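You operate a simulated robot arm through the tools that you are given. There is no shell and no other tool.

The job below is to be done with a simulated two-armed robot. You get a single attempt, and the scene is never put back.

Task
Change the labeller over to its job card's grade and feed a label.
Fine: power off and black lever open first; old roll on the table, new roll on, lever shut, power on, then feed. Where these are worked on the way, their far stop is far enough and under half their travel is too little: black lever.

Only the result counts: the job must be done as asked and must still hold three seconds after the hand-in. Knocking over, shifting, dropping, spilling or breaking anything else fails it.

Robot
Two 7-joint arms with fingered hands on one trunk that stands fixed in place. Base frame: the origin is at the foot of the trunk, x ahead of it, y to its left, z up. Readings come in mm, degrees, newtons and seconds.
The left shoulder is at [72, 157, 1184], the right one opposite. With the tool pointing down near the work surface each hand reaches from about 100 to 840 mm from the base axis, measured 20 degrees to its own side. Payload 4 kg a hand.
Tool frame (each hand has its own): the origin (TCP) lies between the finger pads and is the grasp point; the fingertips stand 30 mm ahead of it; z points along the fingers, y is the line along which they close. The gripper opens to 104 mm; its body begins 35 mm behind the TCP. The gripper is a hand of 3 fingers: y runs from the thumb to the fingers, the wrist lies at [-15, -104, -178] in the tool frame.
Orientation is told as [roll, pitch, yaw] about the base's x, y, z axes, in that order, counted from this pose: with the fingers straight down and the wrist toward the robot, the tool's x, y and z point along [0, 1, 0], [1, 0, 0] and [0, 0, -1] of the base frame.

Tools
- The arms move only by the tool arm_command. It takes "left_targets", "right_targets" or both (then of equal length, played together; a hand with none holds still); each is a list of rows, each an object (a shift or turn left out is 0) with "offset": the shift along the base's x, y, z in units of 300 mm (1.0 is 300 mm), a list of three; "delta_rot": the turn, a rotation vector about the base's x, y, z in units of 120 degrees (1.0 is 120 degrees), a list of three. In form: [{"offset": [x, y, z], "delta_rot": [wx, wy, wz]}, ...]. A call has 1 to 20 rows; each row is the pose to reach, as a shift and turn from the pose commanded when the call began. A call with a number of a shift or a turn outside -1 to 1 is refused whole. Rows are played at 5 a second. More than 50 mm and 8.6 degrees between two rows, and nothing of the call is played. A pose out of reach is approached as far as the arm can. The call stops where the force on the tool passes 40 N (or 10 N more than at its start, if that is more) or the arm is blocked; 0.2 s more then pass. In this call time passes only in rows, and 0.2 s behind the last. It gives the time, the measured TCP pose, the force on the tool (base axes), the opening and the grip force at its end, in the units of the frame above (readings bear some noise), with the torque about the TCP (base axes, N m) and any sound that the robot's microphone picked up.
- Cameras (640 x 400 px; columns grow to the right, rows downward): "scene" is now at [134.1, 40.7, 1413.9]; the picture's right is [0.42, -0.91, 0.00], its down [-0.52, -0.24, -0.82] and it looks along [0.75, 0.34, -0.57] (base axes); focal length 234 px, centre (320, 200). "left" rides on the left gripper at [-64, -94, -117] in its tool frame; the picture's right is [-0.72, -0.33, 0.61], its down [0.64, -0.65, 0.40] and it looks along [0.27, 0.68, 0.68] (tool axes); focal length 238 px, centre (320, 200). "right" rides on the right gripper at [64, -94, -117] in its tool frame; the picture's right is [-0.72, 0.33, -0.61], its down [-0.64, -0.65, 0.40] and it looks along [-0.27, 0.68, 0.68] (tool axes); focal length 238 px, centre (320, 200). There is no depth. A picture from a camera that has moved, and an enlarged one, comes with that camera's place and axes in the base frame and with its lens.
- grab_frame(camera): a new picture of that camera. No time passes.
- slide_trunk(by): slides the trunk up (or, below 0, down) by that many mm; the arms and the scene camera ride with it, the base frame stays. It gives what a move gives, with no picture.
- move_fingers(index, middle, thumb_bend, thumb_turn, hand): sets how far each is bent, from 0 (flat) to 1 (curled in); at 0.3 the hand is open as for a grip, at 0.7 the pads meet at the TCP. One left out holds its place. A second passes; each finger stops where it meets its share of the squeeze, and holds until it gets a number again. It is the only way to open and close the hand. It gives what a move gives, with no picture; readings hold the bend of each and the force on the fingers (four entries, about 0 where the hand has none), thumb and palm. thumb_turn goes from beside the hand (0) to across from the fingers (1), as for a grip.
- turn_head(pan, tilt): turns the head with the scene camera to pan (to the left, within 86 degrees either way) and tilt (down, from -29 to 69), counted from straight ahead of the robot. It gives what a move gives.
- inspect(camera, box): a new picture of the part [left, top, right, bottom] of that camera's present view, enlarged. No time passes.
- close_job(): hands the job in; it is judged then, once.

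Nothing tells you positions but the pictures and the camera data. Unless the task says otherwise, let go and move clear before handing in.

The tools are called after ">>>" as a command line: name --argument value ..., lists and objects as JSON in quotes. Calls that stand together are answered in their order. arm_command: Moves the arms, as the interface text tells. Its arguments: {"type":"object","properties":{"left_targets":{"type":"array"},"right_targets":{"type":"array"}},"required":[]} The other tools are called the same way: slide_trunk (by) moves the trunk up or down; move_fingers (index, middle, thumb_bend, thumb_turn, hand) moves the fingers one by one; turn_head (pan, tilt) turns the head that bears the scene camera; grab_frame (camera) takes a picture; inspect (camera, box) takes an enlarged picture of a part of a camera's view; close_job () hands the job in.

At the start:

```text
clock: 0.0
left_tool_pos: [457.6, 404.8, 1291.5]
left_tool_rot: [0.0, 0.2, 0.1]
left_wrist_force: [0.8, -0.4, 0.3]
left_wrist_torque: [0.01, 0.03, -0.03]
left_width: 103.4
left_grip_force: 0.0
left_shape: jaw
left_bend: [0.3, 0.3, 0.3, 0.98]
left_finger forces: [0.0, 0.1, 0.1, 0.1, 0.0, 0.1]
right_tool_pos: [505.7, -27.3, 1256.8]
right_tool_rot: [0.1, 0.0, 0.0]
right_wrist_force: [0.2, 0.1, -0.2]
right_wrist_torque: [-0.01, -0.02, 0.01]
right_width: 103.6
right_grip_force: 0.1
right_shape: jaw
right_bend: [0.3, 0.3, 0.3, 0.98]
right_finger forces: [0.1, 0.0, 0.1, 0.1, 0.1, 0.0]
trunk travel left (down, up): [-600.0, 340.0]
head pan, tilt (commanded): [24.6, 34.4]
```

scene: 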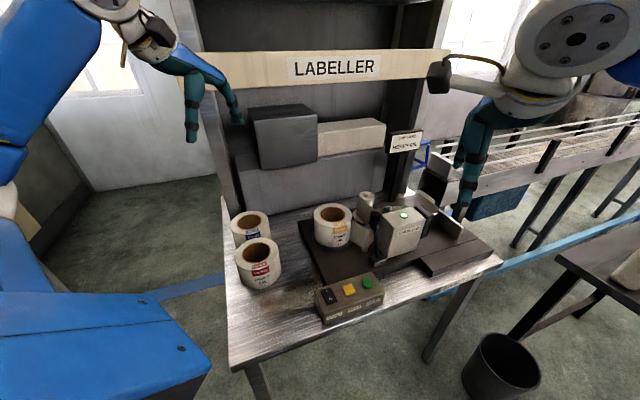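
right: 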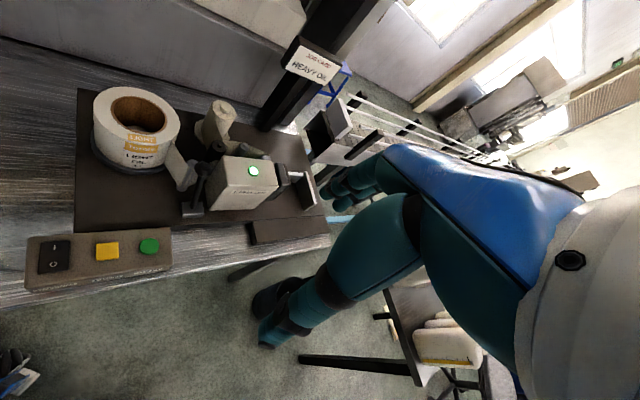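
left: 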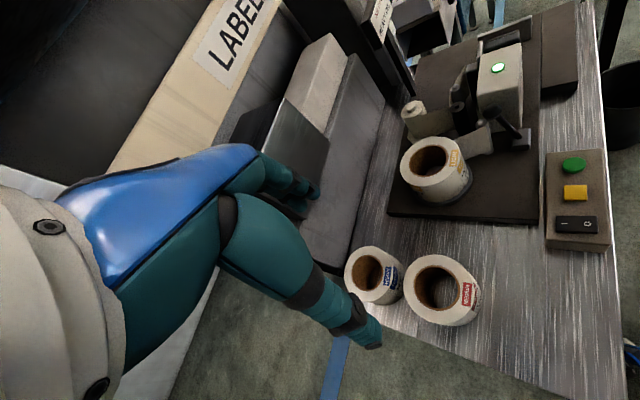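

I see a labeller with a roll on its spindle, two spare rolls at the left of the table, and a control box with a rocker switch plus yellow and green buttons. I will look closer at the job card, the roll labels and the control box first.

>>> inspect --camera "scene" --box '[370, 120, 450, 170]'

>>> inspect --camera "scene" --box '[220, 190, 380, 290]'

>>> inspect --camera "scene" --box '[300, 250, 400, 330]'

>>> inspect --camera "right" --box '[60, 60, 340, 300]'

>>> inspect --camera "left" --box '[330, 30, 630, 340]'

>>> inspect --camera "right" --box '[270, 30, 360, 90]'

```text
8.00 times, centred on (410, 145) of scene
camera zoom: at [134.1, 40.7, 1413.9], right [0.42, -0.91, 0.0], down [-0.52, -0.24, -0.82], along [0.75, 0.34, -0.57], focal length 1876 px, centre (-400, 640)
```

zoom: 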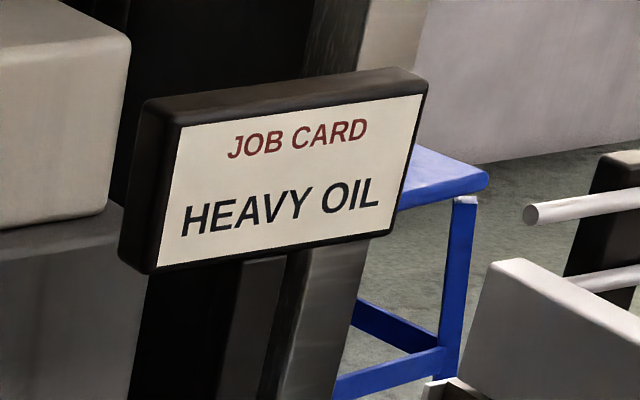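

```text
4.00 times, centred on (300, 240) of scene
camera zoom: at [134.1, 40.7, 1413.9], right [0.42, -0.91, 0.0], down [-0.52, -0.24, -0.82], along [0.75, 0.34, -0.57], focal length 938 px, centre (400, 40)
```

zoom: 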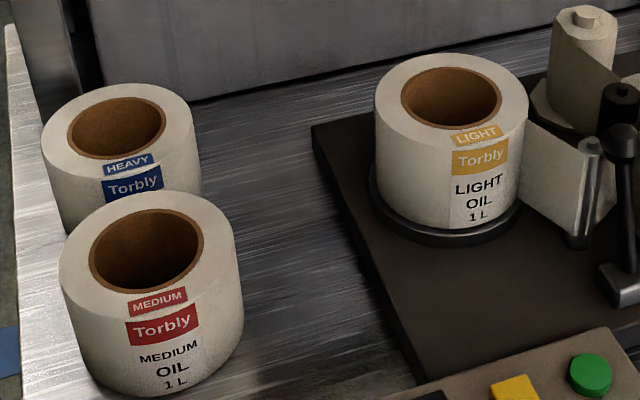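

```text
5.00 times, centred on (350, 290) of scene
camera zoom: at [134.1, 40.7, 1413.9], right [0.42, -0.91, 0.0], down [-0.52, -0.24, -0.82], along [0.75, 0.34, -0.57], focal length 1172 px, centre (170, -250)
```

zoom: 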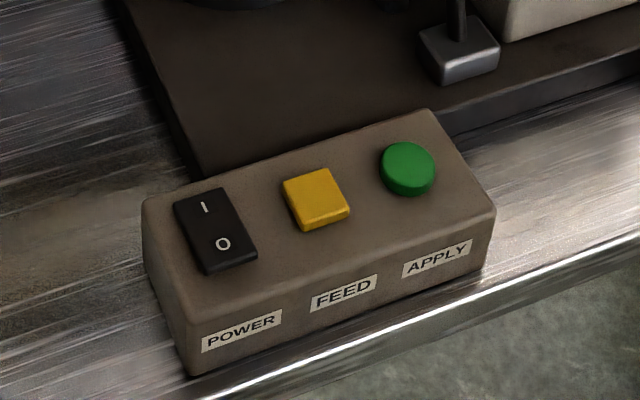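

```text
1.67 times, centred on (200, 180) of right
camera zoom: at [413.7, 34.8, 1372.4], right [0.33, -0.72, 0.61], down [-0.65, -0.64, -0.4], along [0.68, -0.27, -0.68], focal length 397 px, centre (520, 233)
```

zoom: 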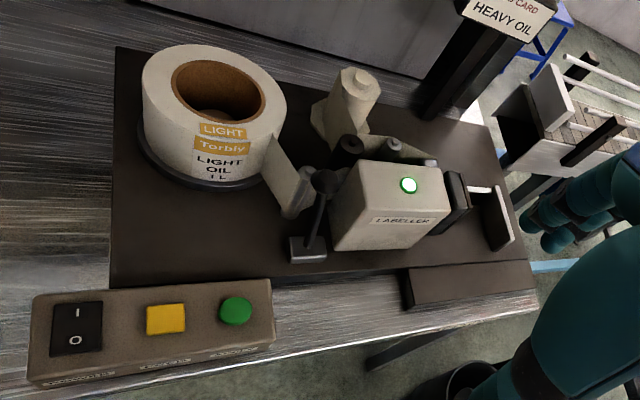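

```text
1.29 times, centred on (480, 185) of left
camera zoom: at [365.4, 342.7, 1406.9], right [-0.33, -0.72, -0.61], down [-0.65, 0.64, -0.4], along [0.68, 0.27, -0.68], focal length 308 px, centre (114, 219)
```

zoom: 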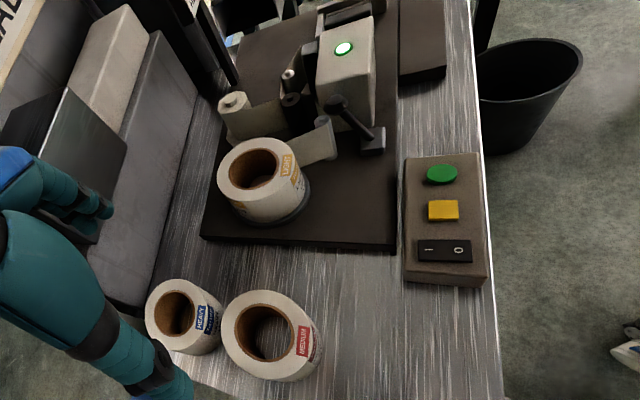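

```text
6.67 times, centred on (315, 60) of right
camera zoom: at [413.7, 34.8, 1372.4], right [0.33, -0.72, 0.61], down [-0.65, -0.64, -0.4], along [0.68, -0.27, -0.68], focal length 1589 px, centre (353, 1133)
```

zoom: 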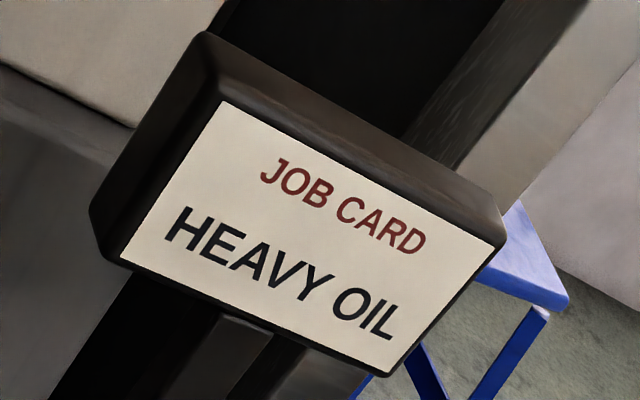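

The job card says HEAVY OIL: the heavy roll (blue) is at the back left, medium (red) at the front left, and light is on the spindle. I will zoom in on the lever, the spindle, the control box and the light.

>>> inspect --camera "right" --box '[160, 90, 320, 230]'

>>> inspect --camera "left" --box '[380, 30, 560, 210]'

>>> inspect --camera "scene" --box '[300, 180, 460, 280]'

>>> inspect --camera "right" --box '[20, 210, 180, 310]'

>>> inspect --camera "left" --box '[540, 140, 620, 260]'

```text
2.86 times, centred on (240, 160) of right
camera zoom: at [413.7, 34.8, 1372.4], right [0.33, -0.72, 0.61], down [-0.65, -0.64, -0.4], along [0.68, -0.27, -0.68], focal length 681 px, centre (549, 314)
```

zoom: 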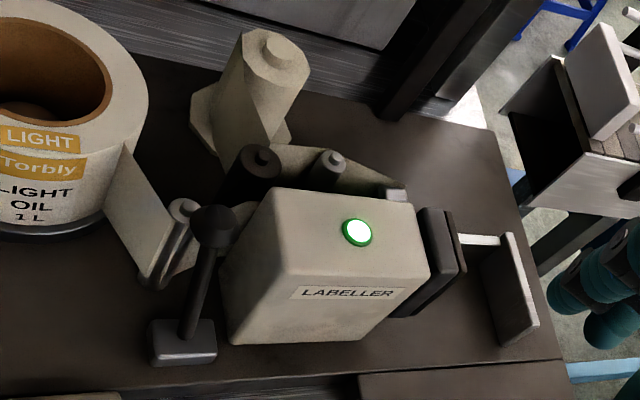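

```text
2.22 times, centred on (470, 120) of left
camera zoom: at [365.4, 342.7, 1406.9], right [-0.33, -0.72, -0.61], down [-0.65, 0.64, -0.4], along [0.68, 0.27, -0.68], focal length 530 px, centre (-13, 378)
```

zoom: 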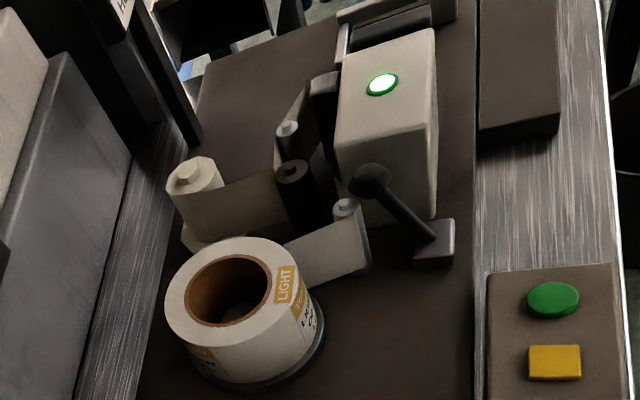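

```text
4.00 times, centred on (380, 230) of scene
camera zoom: at [134.1, 40.7, 1413.9], right [0.42, -0.91, 0.0], down [-0.52, -0.24, -0.82], along [0.75, 0.34, -0.57], focal length 938 px, centre (80, 80)
```

zoom: 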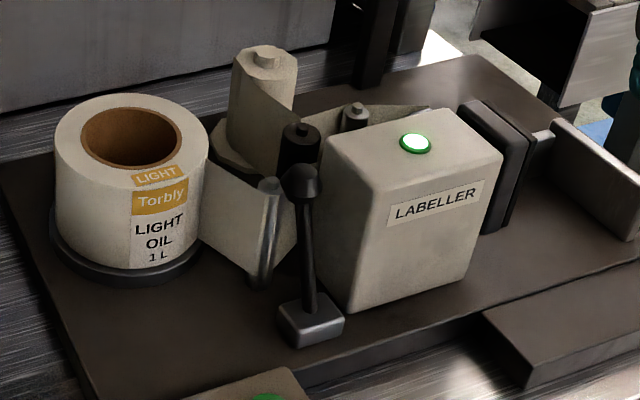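

```text
4.00 times, centred on (100, 260) of right
camera zoom: at [413.7, 34.8, 1372.4], right [0.33, -0.72, 0.61], down [-0.65, -0.64, -0.4], along [0.68, -0.27, -0.68], focal length 953 px, centre (1200, -40)
```

zoom: 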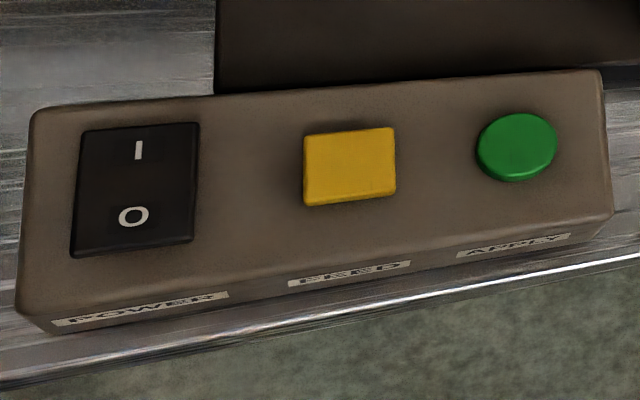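

```text
3.33 times, centred on (580, 200) of left
camera zoom: at [365.4, 342.7, 1406.9], right [-0.33, -0.72, -0.61], down [-0.65, 0.64, -0.4], along [0.68, 0.27, -0.68], focal length 794 px, centre (-547, 200)
```

zoom: 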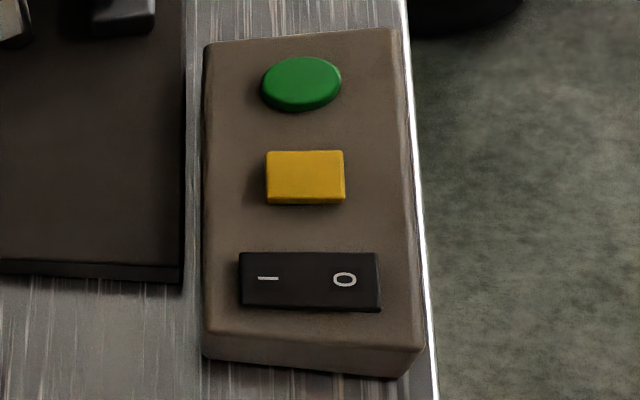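

The machine is turned about 45° in the base frame. The power rocker is near (468,168,862), FEED near (508,127), the lever base near (660,83,857) with its knob near (687,112,952), and the spindle near (707,257). I'll put the right hand in a pointing shape and look at its geometry.

>>> move_fingers --hand "right" --index 0.7 --middle 1.0 --thumb_bend 1.0 --thumb_turn 0.0

>>> turn_head --pan 0 --tilt 25

>>> grab_frame --camera "right"

>>> grab_frame --camera "scene"

```text
clock: 1.0
left_tool_pos: [457.5, 405.1, 1292.1]
left_tool_rot: [-0.1, 0.1, 0.1]
left_wrist_force: [0.0, -0.8, -0.4]
left_wrist_torque: [0.0, 0.03, -0.04]
left_width: 103.6
left_grip_force: 0.1
left_shape: jaw
left_bend: [0.3, 0.3, 0.3, 0.98]
left_finger forces: [0.0, 0.0, 0.0, 0.0, 0.1, 0.0]
right_tool_pos: [505.1, -29.7, 1256.1]
right_tool_rot: [-0.1, -0.2, 0.0]
right_wrist_force: [-0.3, -0.4, -0.1]
right_wrist_torque: [-0.04, 0.04, 0.0]
right_width: 61.2
right_grip_force: 0.2
right_shape: fingers
right_bend: [0.7, 1.0, 1.0, 0.0]
right_finger forces: [0.0, 0.0, 0.1, 0.0, 0.0, 0.0]
trunk travel left (down, up): [-600.0, 340.0]
head pan, tilt (commanded): [24.6, 34.4]
```

```text
clock: 1.9
left_tool_pos: [459.1, 404.3, 1291.4]
left_tool_rot: [0.0, 0.0, 0.1]
left_wrist_force: [-0.4, -0.3, 0.4]
left_wrist_torque: [-0.01, 0.0, -0.03]
left_width: 103.5
left_grip_force: 0.0
left_shape: jaw
left_bend: [0.3, 0.3, 0.3, 0.98]
left_finger forces: [0.0, 0.0, 0.0, 0.0, 0.0, 0.0]
right_tool_pos: [505.6, -29.7, 1256.2]
right_tool_rot: [0.0, 0.1, 0.1]
right_wrist_force: [0.7, -1.1, -0.4]
right_wrist_torque: [-0.01, -0.01, -0.03]
right_width: 60.9
right_grip_force: 0.1
right_shape: fingers
right_bend: [0.7, 1.0, 1.0, 0.0]
right_finger forces: [0.0, 0.1, 0.1, 0.0, 0.1, 0.0]
trunk travel left (down, up): [-600.0, 340.0]
head pan, tilt (commanded): [0.0, 25.0]
```

```text
taken
camera right: at [412.2, 34.2, 1372.9], right [0.33, -0.72, 0.61], down [-0.65, -0.64, -0.4], along [0.68, -0.27, -0.68], focal length 238 px, centre (320, 200)
```

right: 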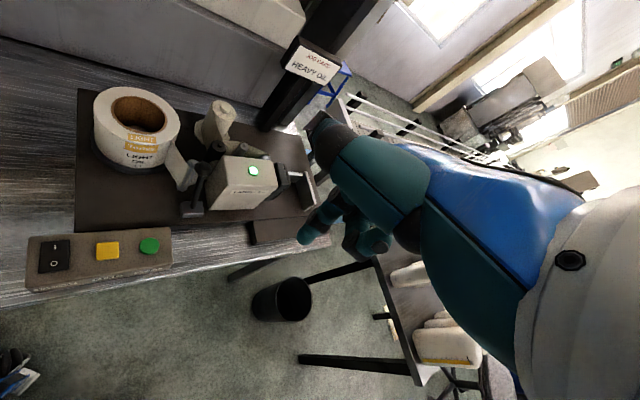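

```text
taken
camera scene: at [146.0, 4.0, 1428.8], right [0.0, -1.0, 0.0], down [-0.42, 0.0, -0.91], along [0.91, 0.0, -0.42], focal length 234 px, centre (320, 200)
```

scene: 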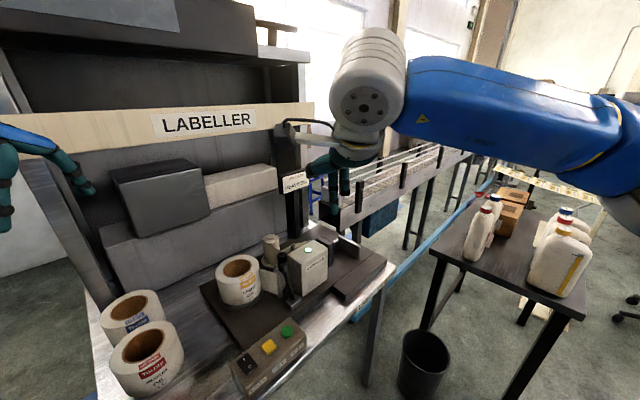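

The right hand is reshaped; I'll zoom in on it to see where the index tip sits.

>>> inspect --camera "scene" --box '[280, 100, 420, 240]'

>>> inspect --camera "right" --box '[220, 80, 480, 280]'

>>> inspect --camera "left" --box '[0, 100, 400, 400]'

```text
2.86 times, centred on (350, 170) of scene
camera zoom: at [146.0, 4.0, 1428.8], right [0.0, -1.0, 0.0], down [-0.42, 0.0, -0.91], along [0.91, 0.0, -0.42], focal length 670 px, centre (234, 286)
```

zoom: 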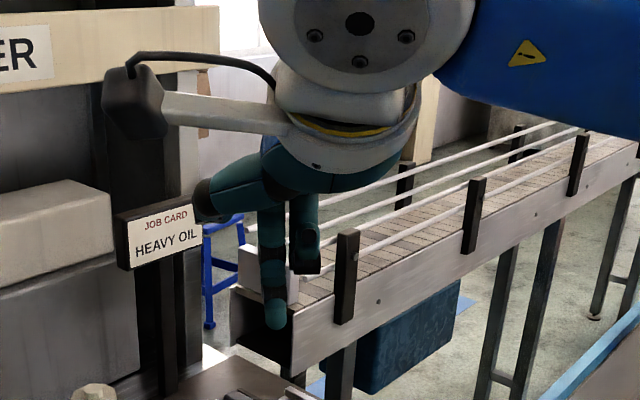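

```text
2.00 times, centred on (350, 180) of right
camera zoom: at [412.2, 34.2, 1372.9], right [0.33, -0.72, 0.61], down [-0.65, -0.64, -0.4], along [0.68, -0.27, -0.68], focal length 477 px, centre (260, 240)
```

zoom: 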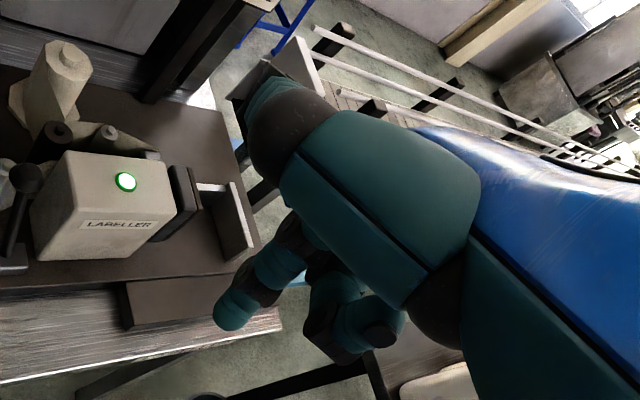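

```text
1.33 times, centred on (200, 250) of left
camera zoom: at [364.0, 342.0, 1407.6], right [-0.33, -0.72, -0.61], down [-0.65, 0.64, -0.4], along [0.68, 0.27, -0.68], focal length 318 px, centre (480, 133)
```

zoom: 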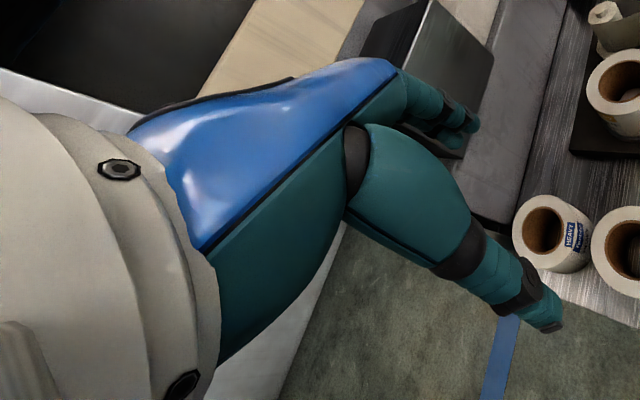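

With this shape the index tip sits about 8 mm to tool +x and about 28 mm ahead of the TCP. Next I move the right hand over the O half of the power rocker, staying well above it.

>>> arm_command --right_targets '[{"offset": [-0.02, 0.075, -0.1125]}, {"offset": [-0.04, 0.15, -0.225]}, {"offset": [-0.06, 0.225, -0.3375]}, {"offset": [-0.08, 0.3, -0.45]}, {"offset": [-0.1, 0.375, -0.5625]}, {"offset": [-0.12, 0.45, -0.675]}, {"offset": [-0.14, 0.525, -0.7875]}, {"offset": [-0.16, 0.598, -0.9]}]'

>>> turn_head --pan 25 --tilt 45

>>> grab_frame --camera "scene"

>>> grab_frame --camera "right"

>>> grab_frame --camera "left"

```text
clock: 3.7
left_tool_pos: [457.7, 406.6, 1289.3]
left_tool_rot: [-0.2, 0.1, 0.1]
left_wrist_force: [-0.2, 0.0, -0.2]
left_wrist_torque: [-0.01, 0.03, 0.01]
left_width: 103.4
left_grip_force: 0.0
left_shape: jaw
left_bend: [0.3, 0.3, 0.3, 0.98]
left_finger forces: [0.1, 0.0, 0.0, 0.1, 0.0, 0.0]
right_tool_pos: [455.3, 152.8, 985.2]
right_tool_rot: [-0.1, -0.1, 0.1]
right_wrist_force: [-0.2, -0.4, 0.4]
right_wrist_torque: [0.01, 0.01, -0.03]
right_width: 61.1
right_grip_force: 0.1
right_shape: fingers
right_bend: [0.7, 1.0, 1.0, 0.0]
right_finger forces: [0.0, 0.0, 0.0, 0.1, 0.1, 0.0]
trunk travel left (down, up): [-600.0, 340.0]
head pan, tilt (commanded): [0.0, 25.0]
```

```text
clock: 4.6
left_tool_pos: [458.2, 406.3, 1292.1]
left_tool_rot: [-0.1, -0.1, 0.2]
left_wrist_force: [-1.3, 0.7, 0.3]
left_wrist_torque: [0.03, 0.03, -0.03]
left_width: 103.9
left_grip_force: 0.1
left_shape: jaw
left_bend: [0.3, 0.3, 0.3, 0.98]
left_finger forces: [0.1, 0.0, 0.1, 0.0, 0.0, 0.1]
right_tool_pos: [454.6, 150.5, 986.0]
right_tool_rot: [0.0, -0.1, 0.0]
right_wrist_force: [0.2, -0.2, 0.6]
right_wrist_torque: [0.01, -0.01, 0.0]
right_width: 61.4
right_grip_force: 0.0
right_shape: fingers
right_bend: [0.7, 1.0, 1.0, 0.0]
right_finger forces: [0.0, 0.0, 0.1, 0.1, 0.0, 0.0]
trunk travel left (down, up): [-600.0, 340.0]
head pan, tilt (commanded): [25.0, 45.0]
```

```text
taken
camera scene: at [127.5, 40.1, 1398.3], right [0.42, -0.91, 0.0], down [-0.64, -0.3, -0.71], along [0.64, 0.3, -0.71], focal length 234 px, centre (320, 200)
```

scene: 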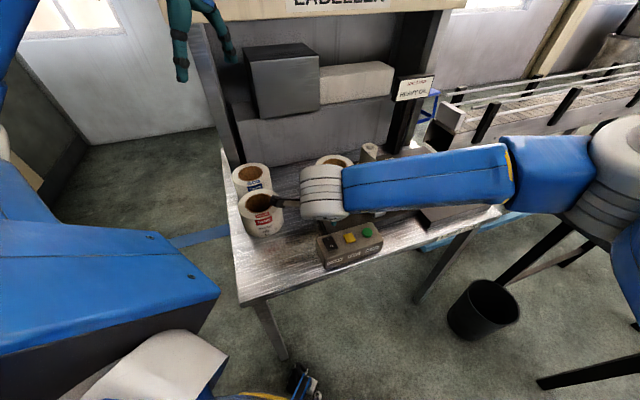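

```text
taken
camera right: at [362.4, 215.2, 1102.6], right [0.33, -0.72, 0.61], down [-0.65, -0.64, -0.4], along [0.68, -0.27, -0.68], focal length 238 px, centre (320, 200)
```

right: 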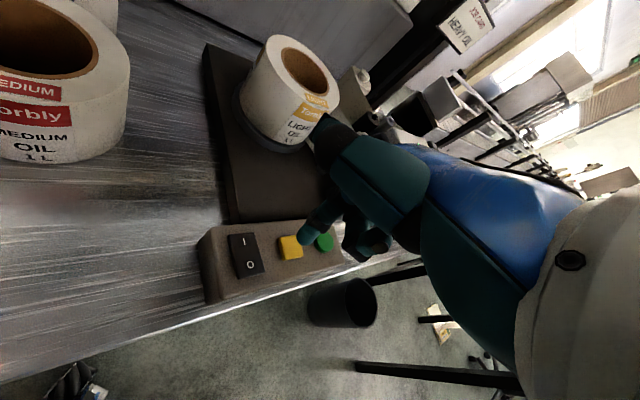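

```text
taken
camera left: at [363.8, 342.7, 1407.3], right [-0.33, -0.72, -0.61], down [-0.65, 0.64, -0.4], along [0.68, 0.27, -0.68], focal length 238 px, centre (320, 200)
```

left: 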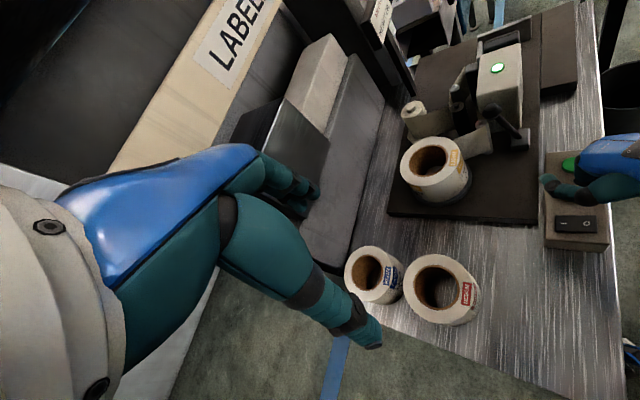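

The hand is above the control box. I'll zoom in with the hand cameras to refine the rocker's position.

>>> inspect --camera "right" --box '[180, 170, 380, 310]'

>>> inspect --camera "left" --box '[520, 130, 640, 270]'

```text
2.86 times, centred on (280, 240) of right
camera zoom: at [362.4, 215.2, 1102.6], right [0.33, -0.72, 0.61], down [-0.65, -0.64, -0.4], along [0.68, -0.27, -0.68], focal length 681 px, centre (434, 86)
```

zoom: 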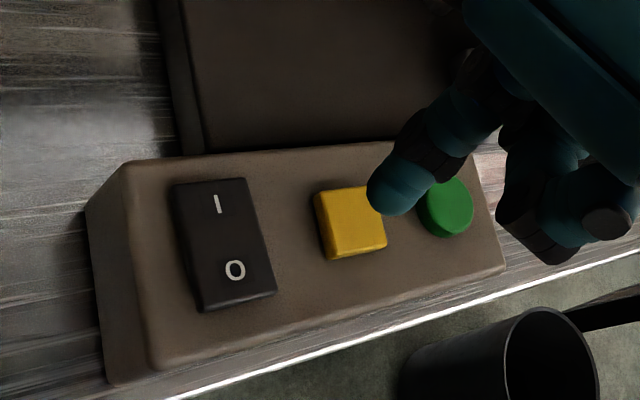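

```text
2.86 times, centred on (580, 200) of left
camera zoom: at [363.8, 342.7, 1407.3], right [-0.33, -0.72, -0.61], down [-0.65, 0.64, -0.4], along [0.68, 0.27, -0.68], focal length 681 px, centre (-423, 200)
```

zoom: 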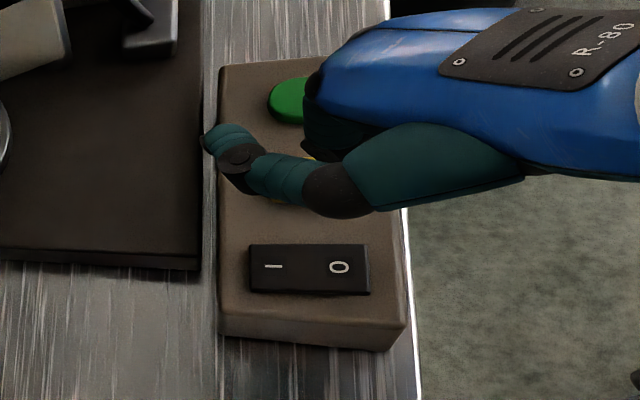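

The O mark is at about (461,157,862). I shift slightly and descend to just above it.

>>> arm_command --right_targets '[{"offset": [0.02, -0.008, -0.1]}, {"offset": [0.02, -0.008, -0.2]}, {"offset": [0.02, -0.008, -0.25]}]'

>>> inspect --camera "right" --box '[220, 150, 420, 290]'

>>> inspect --camera "left" --box '[520, 130, 640, 270]'

```text
clock: 5.4
left_tool_pos: [457.3, 405.8, 1291.3]
left_tool_rot: [-0.1, 0.0, 0.1]
left_wrist_force: [0.0, 0.5, 0.4]
left_wrist_torque: [0.01, 0.0, 0.0]
left_width: 103.6
left_grip_force: 0.2
left_shape: jaw
left_bend: [0.3, 0.3, 0.3, 0.98]
left_finger forces: [0.1, 0.1, 0.0, 0.0, 0.0, 0.0]
right_tool_pos: [462.8, 149.0, 908.9]
right_tool_rot: [0.0, -0.1, 0.0]
right_wrist_force: [-0.2, -0.1, 0.8]
right_wrist_torque: [0.0, -0.01, -0.02]
right_width: 61.2
right_grip_force: 0.0
right_shape: fingers
right_bend: [0.7, 1.0, 1.0, 0.0]
right_finger forces: [0.1, 0.0, 0.0, 0.1, 0.0, 0.0]
trunk travel left (down, up): [-600.0, 340.0]
head pan, tilt (commanded): [25.0, 45.0]
```

```text
2.86 times, centred on (320, 220) of right
camera zoom: at [369.6, 212.8, 1025.6], right [0.33, -0.72, 0.61], down [-0.65, -0.64, -0.41], along [0.68, -0.27, -0.68], focal length 681 px, centre (320, 143)
```

zoom: 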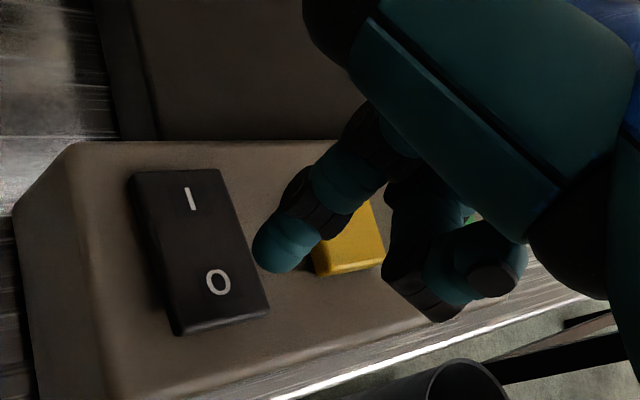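

```text
2.86 times, centred on (580, 200) of left
camera zoom: at [363.7, 342.4, 1407.5], right [-0.33, -0.72, -0.61], down [-0.65, 0.64, -0.4], along [0.68, 0.27, -0.68], focal length 681 px, centre (-423, 200)
```

zoom: 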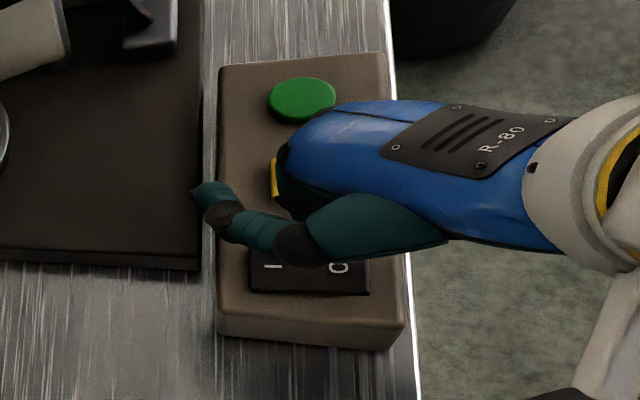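

The fingertip is right over the O. I press down in small steps.

>>> arm_command --right_targets '[{"offset": [-0.008, -0.01, -0.03]}, {"offset": [-0.008, -0.01, -0.05]}, {"offset": [-0.008, -0.01, -0.06]}, {"offset": [-0.008, -0.01, -0.07]}, {"offset": [-0.008, -0.01, -0.08]}]'

>>> inspect --camera "right" --box '[220, 150, 420, 290]'

>>> inspect --camera "left" --box '[460, 30, 560, 130]'

```text
clock: 6.7
left_tool_pos: [456.1, 403.1, 1291.9]
left_tool_rot: [0.0, 0.0, 0.0]
left_wrist_force: [-0.1, 0.1, -0.2]
left_wrist_torque: [-0.03, 0.01, 0.0]
left_width: 103.7
left_grip_force: 0.1
left_shape: jaw
left_bend: [0.3, 0.3, 0.3, 0.98]
left_finger forces: [0.0, 0.0, 0.0, 0.0, 0.0, 0.0]
right_tool_pos: [466.1, 145.1, 893.7]
right_tool_rot: [0.4, -1.0, -0.2]
right_wrist_force: [0.9, -2.9, 15.1]
right_wrist_torque: [0.05, -0.03, 0.0]
right_width: 62.5
right_grip_force: 7.3
right_shape: fingers
right_bend: [0.71, 1.0, 1.0, 0.0]
right_finger forces: [14.3, 0.0, 0.0, 0.0, 0.0, 0.0]
trunk travel left (down, up): [-600.0, 340.0]
head pan, tilt (commanded): [25.0, 45.0]
stopped in row 5 (right hand): the force on the tool passed its limit at 42 N (the readings are from after the stop); the commanded pose is now the measured one
```

```text
2.86 times, centred on (320, 220) of right
camera zoom: at [370.1, 208.7, 1008.6], right [0.31, -0.72, 0.61], down [-0.65, -0.64, -0.42], along [0.69, -0.27, -0.67], focal length 681 px, centre (320, 143)
```

zoom: 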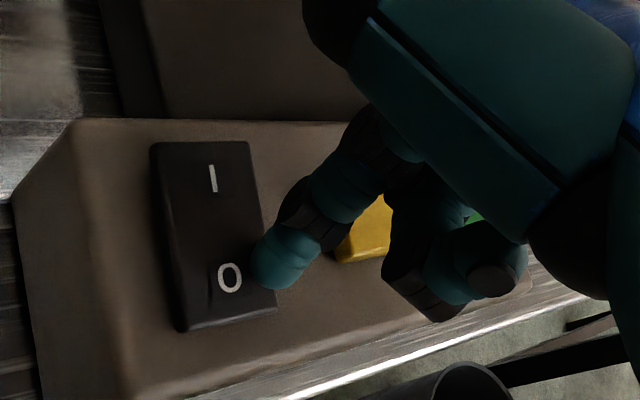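

```text
4.00 times, centred on (510, 80) of left
camera zoom: at [362.5, 340.4, 1407.8], right [-0.33, -0.72, -0.61], down [-0.65, 0.64, -0.4], along [0.68, 0.27, -0.68], focal length 953 px, centre (-440, 680)
```

zoom: 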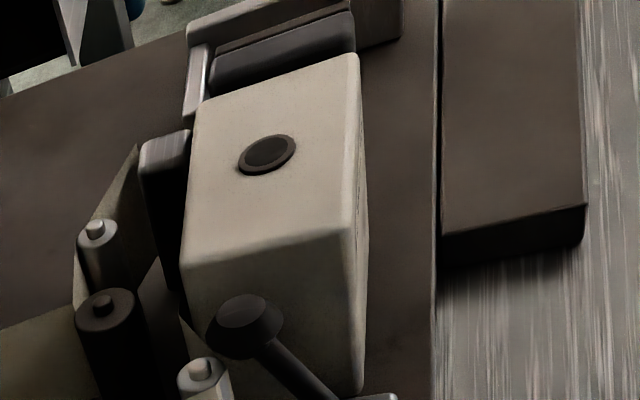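

The green lamp is dark, so the power is off. I raise the hand and switch to the middle finger as the pusher, since that keeps the curled finger away from the housing.

>>> arm_command --right_targets '[{"offset": [0, 0, 0.1]}, {"offset": [0, 0, 0.25]}, {"offset": [0, 0, 0.4]}, {"offset": [0, 0, 0.5]}]'

>>> move_fingers --hand "right" --index 1.0 --middle 0.7 --thumb_bend 1.0 --thumb_turn 0.0

>>> inspect --camera "left" --box '[540, 140, 640, 270]'

>>> grab_frame --camera "right"

```text
clock: 7.7
left_tool_pos: [456.0, 403.8, 1291.2]
left_tool_rot: [0.0, 0.1, 0.1]
left_wrist_force: [0.3, 0.2, 0.2]
left_wrist_torque: [-0.01, -0.02, -0.01]
left_width: 103.8
left_grip_force: 0.1
left_shape: jaw
left_bend: [0.3, 0.3, 0.3, 0.98]
left_finger forces: [0.0, 0.0, 0.0, 0.0, 0.0, 0.0]
right_tool_pos: [465.3, 144.7, 1040.3]
right_tool_rot: [0.3, -0.8, -0.2]
right_wrist_force: [0.1, -0.7, -0.2]
right_wrist_torque: [0.01, 0.0, 0.02]
right_width: 61.2
right_grip_force: 0.1
right_shape: fingers
right_bend: [0.7, 1.0, 1.0, 0.0]
right_finger forces: [0.0, 0.0, 0.1, 0.0, 0.1, 0.1]
trunk travel left (down, up): [-600.0, 340.0]
head pan, tilt (commanded): [25.0, 45.0]
```

```text
clock: 8.7
left_tool_pos: [457.1, 404.7, 1292.4]
left_tool_rot: [0.0, -0.1, 0.2]
left_wrist_force: [0.5, -0.1, -0.1]
left_wrist_torque: [0.0, 0.0, 0.0]
left_width: 104.0
left_grip_force: 0.0
left_shape: jaw
left_bend: [0.3, 0.3, 0.3, 0.98]
left_finger forces: [0.0, 0.0, 0.1, 0.0, 0.1, 0.0]
right_tool_pos: [464.2, 145.2, 1040.9]
right_tool_rot: [0.2, -0.8, 0.0]
right_wrist_force: [0.3, 0.3, 0.4]
right_wrist_torque: [-0.02, 0.03, 0.01]
right_width: 44.9
right_grip_force: 0.1
right_shape: fingers
right_bend: [1.0, 0.7, 1.0, 0.0]
right_finger forces: [0.0, 0.0, 0.0, 0.1, 0.0, 0.0]
trunk travel left (down, up): [-600.0, 340.0]
head pan, tilt (commanded): [25.0, 45.0]
```

```text
3.08 times, centred on (590, 205) of left
camera zoom: at [363.2, 341.1, 1407.8], right [-0.33, -0.72, -0.61], down [-0.65, 0.64, -0.4], along [0.68, 0.27, -0.68], focal length 733 px, centre (-511, 185)
```

zoom: 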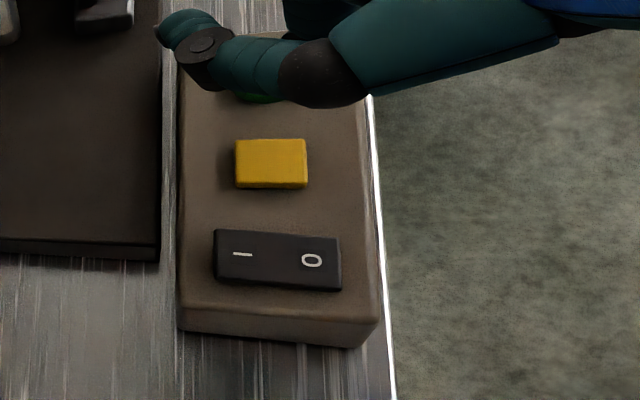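

```text
taken
camera right: at [370.4, 207.9, 1156.6], right [0.32, -0.72, 0.61], down [-0.65, -0.64, -0.42], along [0.69, -0.27, -0.67], focal length 238 px, centre (320, 200)
```

right: 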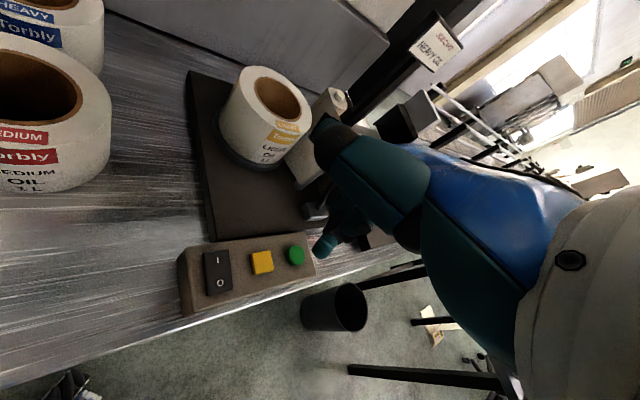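

The rocker now shows the O side down. I move the right hand over the area just behind the lever knob, staying high.

>>> arm_command --right_targets '[{"offset": [0.14, 0, 0]}, {"offset": [0.28, 0, 0]}, {"offset": [0.42, 0, 0]}, {"offset": [0.56, 0, 0]}, {"offset": [0.7, 0, 0]}, {"offset": [0.81, 0, 0]}]'

>>> turn_head --pan 15 --tilt 35

>>> grab_frame --camera "right"

>>> grab_frame --camera "scene"

>>> inspect --camera "left" --box '[380, 0, 580, 200]'

```text
clock: 10.1
left_tool_pos: [457.6, 403.5, 1291.0]
left_tool_rot: [-0.1, -0.1, 0.1]
left_wrist_force: [0.6, -0.2, -0.7]
left_wrist_torque: [-0.01, 0.0, 0.0]
left_width: 103.6
left_grip_force: 0.2
left_shape: jaw
left_bend: [0.3, 0.3, 0.3, 0.98]
left_finger forces: [0.0, 0.0, 0.0, 0.0, 0.0, 0.0]
right_tool_pos: [704.7, 147.7, 1042.7]
right_tool_rot: [0.3, -0.7, -0.1]
right_wrist_force: [-0.7, -0.4, -0.1]
right_wrist_torque: [0.02, -0.04, 0.01]
right_width: 44.9
right_grip_force: 0.0
right_shape: fingers
right_bend: [1.0, 0.7, 1.0, 0.0]
right_finger forces: [0.0, 0.1, 0.1, 0.1, 0.1, 0.0]
trunk travel left (down, up): [-600.0, 340.0]
head pan, tilt (commanded): [25.0, 45.0]
```

```text
clock: 10.8
left_tool_pos: [456.7, 403.2, 1291.6]
left_tool_rot: [0.0, 0.0, 0.1]
left_wrist_force: [0.0, -0.5, 0.0]
left_wrist_torque: [-0.01, 0.0, 0.0]
left_width: 103.4
left_grip_force: 0.1
left_shape: jaw
left_bend: [0.3, 0.3, 0.3, 0.98]
left_finger forces: [0.0, 0.1, 0.0, 0.0, 0.1, 0.1]
right_tool_pos: [706.0, 146.6, 1043.0]
right_tool_rot: [0.3, -0.6, -0.2]
right_wrist_force: [0.4, 0.0, 0.0]
right_wrist_torque: [0.0, 0.02, 0.02]
right_width: 45.0
right_grip_force: 0.0
right_shape: fingers
right_bend: [1.0, 0.7, 1.0, 0.0]
right_finger forces: [0.1, 0.0, 0.0, 0.0, 0.0, 0.1]
trunk travel left (down, up): [-600.0, 340.0]
head pan, tilt (commanded): [15.0, 35.0]
```

```text
taken
camera right: at [610.9, 210.1, 1158.6], right [0.32, -0.72, 0.61], down [-0.65, -0.64, -0.42], along [0.69, -0.27, -0.67], focal length 238 px, centre (320, 200)
```

right: 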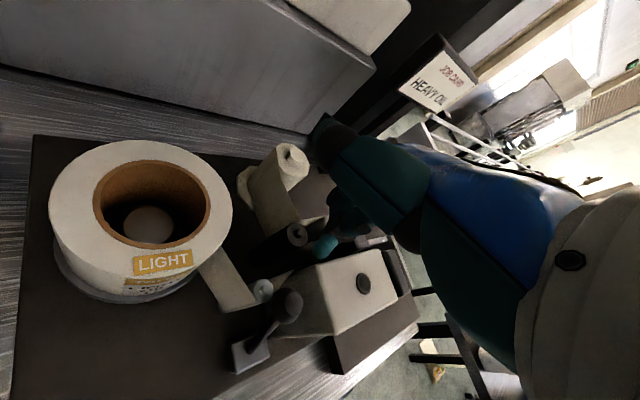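

```text
taken
camera scene: at [139.4, 28.4, 1412.9], right [0.26, -0.97, 0.0], down [-0.56, -0.15, -0.82], along [0.79, 0.21, -0.58], focal length 234 px, centre (320, 200)
```

scene: 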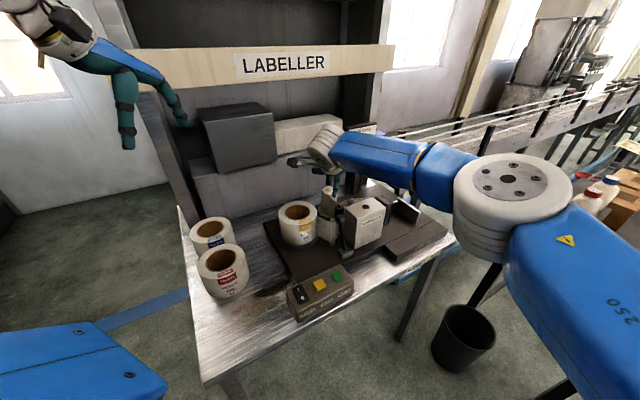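

```text
2.00 times, centred on (480, 100) of left
camera zoom: at [363.2, 341.2, 1407.9], right [-0.33, -0.72, -0.61], down [-0.65, 0.64, -0.4], along [0.68, 0.27, -0.68], focal length 477 px, centre (0, 400)
```

zoom: 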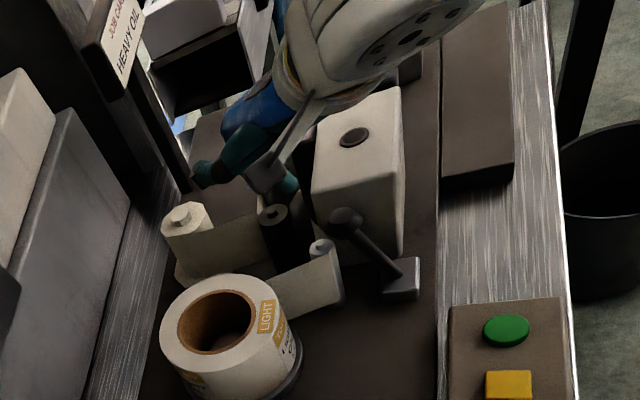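

The spindle post inside the core is short (top about z 870), and the lever knob is at about (688,110,952). I shift the finger behind the knob and lower it to just under the knob's mid-height, staying above the roller tops.

>>> arm_command --right_targets '[{"offset": [0.033, -0.012, -0.06]}, {"offset": [0.033, -0.012, -0.14]}, {"offset": [0.033, -0.012, -0.2]}]'

>>> grab_frame --camera "right"

>>> inspect --camera "left" --box '[420, 30, 540, 150]'

>>> inspect --camera "scene" --box '[280, 150, 400, 260]'

```text
clock: 11.6
left_tool_pos: [457.2, 404.3, 1292.2]
left_tool_rot: [-0.1, 0.0, 0.0]
left_wrist_force: [0.6, 0.4, -1.0]
left_wrist_torque: [-0.03, -0.01, 0.02]
left_width: 103.3
left_grip_force: 0.0
left_shape: jaw
left_bend: [0.3, 0.3, 0.3, 0.98]
left_finger forces: [0.1, 0.1, 0.0, 0.0, 0.1, 0.0]
right_tool_pos: [715.0, 141.9, 979.0]
right_tool_rot: [0.3, -0.7, -0.1]
right_wrist_force: [-0.1, -0.4, 0.6]
right_wrist_torque: [-0.03, 0.0, 0.0]
right_width: 44.8
right_grip_force: 0.0
right_shape: fingers
right_bend: [1.0, 0.7, 1.0, 0.0]
right_finger forces: [0.0, 0.0, 0.1, 0.0, 0.0, 0.0]
trunk travel left (down, up): [-600.0, 340.0]
head pan, tilt (commanded): [15.0, 35.0]
```

```text
taken
camera right: at [621.8, 205.5, 1095.3], right [0.32, -0.72, 0.61], down [-0.65, -0.64, -0.42], along [0.69, -0.27, -0.67], focal length 238 px, centre (320, 200)
```

right: 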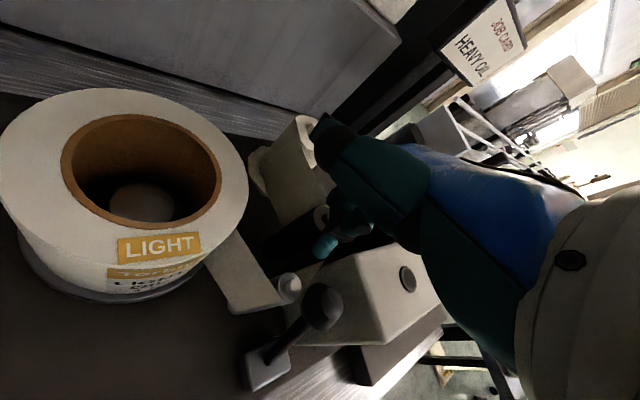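

```text
3.33 times, centred on (480, 90) of left
camera zoom: at [363.1, 341.2, 1407.9], right [-0.33, -0.72, -0.61], down [-0.65, 0.64, -0.4], along [0.68, 0.27, -0.68], focal length 794 px, centre (-213, 567)
```

zoom: 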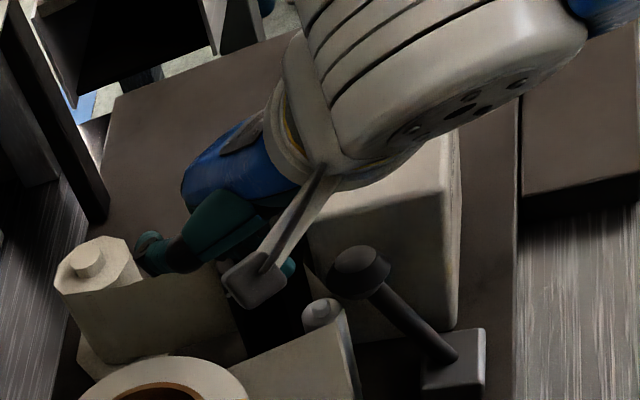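

```text
3.64 times, centred on (340, 205) of scene
camera zoom: at [139.4, 28.4, 1413.0], right [0.26, -0.97, 0.0], down [-0.56, -0.15, -0.82], along [0.79, 0.21, -0.58], focal length 852 px, centre (247, 182)
```

zoom: 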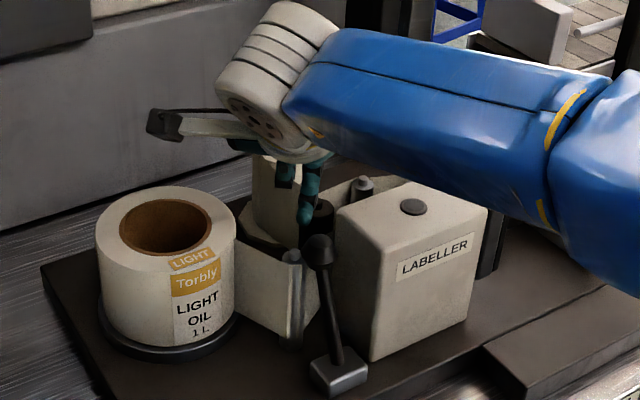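

The fingertip is about 25 mm above the web and clear of it, directly behind the knob. I lower it a little and pull the knob toward the operator, watching the force.

>>> arm_command --right_targets '[{"offset": [-0.009, 0.009, -0.03]}, {"offset": [-0.033, -0.014, -0.03]}, {"offset": [-0.052, -0.033, -0.03]}, {"offset": [-0.075, -0.057, -0.025]}, {"offset": [-0.099, -0.08, -0.02]}, {"offset": [-0.1225, -0.104, -0.015]}, {"offset": [-0.146, -0.127, -0.013]}]'

>>> grab_frame --camera "right"

>>> inspect --camera "left" --box '[420, 30, 560, 170]'

>>> inspect --camera "scene" --box '[280, 150, 400, 260]'

```text
clock: 13.2
left_tool_pos: [457.1, 404.3, 1291.7]
left_tool_rot: [-0.1, 0.0, 0.0]
left_wrist_force: [-0.9, 0.4, 1.5]
left_wrist_torque: [0.03, -0.02, 0.02]
left_width: 103.6
left_grip_force: 0.0
left_shape: jaw
left_bend: [0.3, 0.3, 0.3, 0.98]
left_finger forces: [0.1, 0.0, 0.0, 0.0, 0.0, 0.0]
right_tool_pos: [673.4, 103.5, 977.6]
right_tool_rot: [0.4, -0.6, -0.1]
right_wrist_force: [0.4, 0.9, 0.1]
right_wrist_torque: [0.01, -0.02, 0.0]
right_width: 44.8
right_grip_force: 0.4
right_shape: fingers
right_bend: [1.0, 0.7, 1.0, 0.0]
right_finger forces: [0.0, 0.2, 0.0, 0.0, 0.0, 0.0]
trunk travel left (down, up): [-600.0, 340.0]
head pan, tilt (commanded): [15.0, 35.0]
```

```text
taken
camera right: at [578.7, 167.1, 1093.7], right [0.32, -0.72, 0.61], down [-0.65, -0.64, -0.42], along [0.69, -0.27, -0.67], focal length 238 px, centre (320, 200)
```

right: 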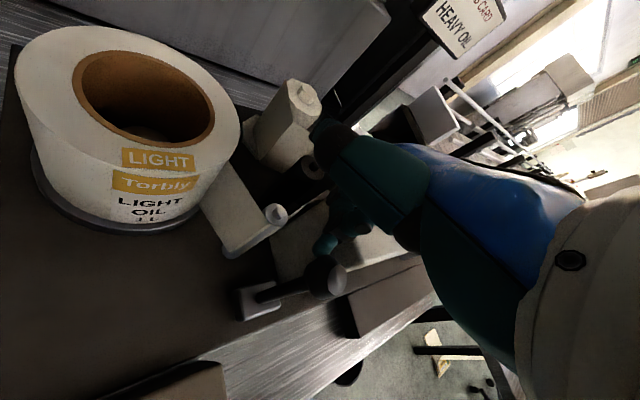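

```text
2.86 times, centred on (490, 100) of left
camera zoom: at [363.0, 340.4, 1408.1], right [-0.33, -0.72, -0.61], down [-0.65, 0.64, -0.4], along [0.68, 0.27, -0.68], focal length 681 px, centre (-166, 486)
```

zoom: 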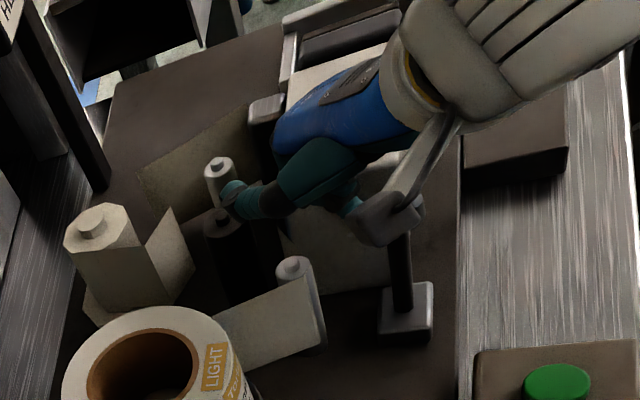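

```text
3.64 times, centred on (340, 205) of scene
camera zoom: at [139.2, 27.3, 1413.0], right [0.26, -0.97, 0.0], down [-0.56, -0.15, -0.82], along [0.79, 0.21, -0.58], focal length 852 px, centre (247, 182)
```

zoom: 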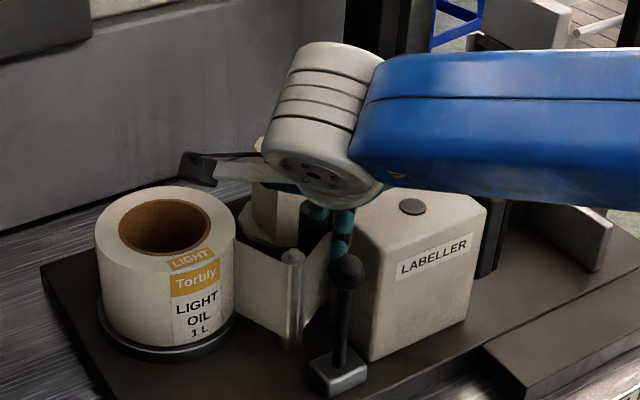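

The lever swings easily toward the operator and is now about vertical. I continue along the arc.

>>> arm_command --right_targets '[{"offset": [-0.0236, -0.0236, -0.003]}, {"offset": [-0.047, -0.047, -0.01]}, {"offset": [-0.071, -0.071, -0.02]}, {"offset": [-0.094, -0.094, -0.03]}, {"offset": [-0.118, -0.118, -0.043]}, {"offset": [-0.137, -0.137, -0.06]}]'

>>> grab_frame --camera "right"

>>> inspect --camera "left" --box '[420, 30, 560, 170]'

>>> inspect --camera "scene" --box '[280, 150, 400, 260]'

```text
clock: 14.6
left_tool_pos: [458.0, 404.2, 1291.1]
left_tool_rot: [-0.1, 0.1, 0.2]
left_wrist_force: [0.6, 0.6, 0.3]
left_wrist_torque: [0.02, 0.01, 0.0]
left_width: 103.7
left_grip_force: 0.0
left_shape: jaw
left_bend: [0.3, 0.3, 0.3, 0.98]
left_finger forces: [0.0, 0.0, 0.0, 0.0, 0.0, 0.0]
right_tool_pos: [633.3, 64.3, 957.8]
right_tool_rot: [0.4, -0.7, -0.1]
right_wrist_force: [3.1, 1.9, 0.4]
right_wrist_torque: [0.04, -0.06, 0.08]
right_width: 45.0
right_grip_force: 1.9
right_shape: fingers
right_bend: [1.0, 0.67, 1.0, 0.0]
right_finger forces: [0.0, 3.3, 0.1, 0.0, 0.0, 0.0]
trunk travel left (down, up): [-600.0, 340.0]
head pan, tilt (commanded): [15.0, 35.0]
```

```text
taken
camera right: at [538.4, 127.6, 1074.1], right [0.32, -0.72, 0.61], down [-0.65, -0.64, -0.42], along [0.69, -0.27, -0.67], focal length 238 px, centre (320, 200)
```

right: 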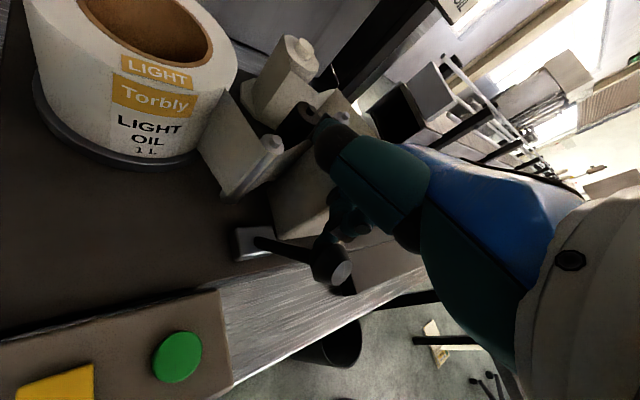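

```text
2.86 times, centred on (490, 100) of left
camera zoom: at [364.6, 342.0, 1407.3], right [-0.33, -0.72, -0.61], down [-0.65, 0.64, -0.4], along [0.68, 0.27, -0.68], focal length 681 px, centre (-166, 486)
```

zoom: 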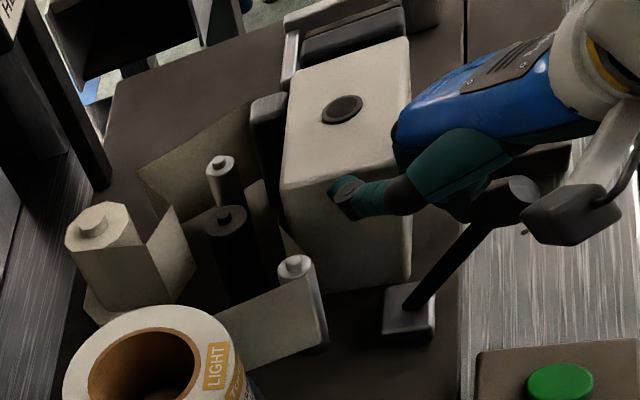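

```text
3.64 times, centred on (340, 205) of scene
camera zoom: at [140.8, 28.7, 1412.8], right [0.26, -0.97, 0.0], down [-0.56, -0.15, -0.82], along [0.79, 0.21, -0.58], focal length 852 px, centre (247, 182)
```

zoom: 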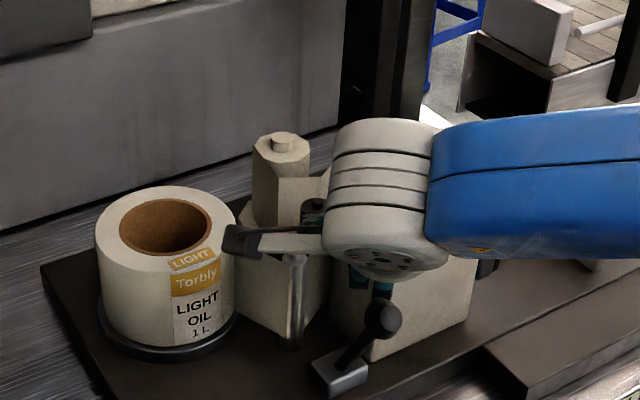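

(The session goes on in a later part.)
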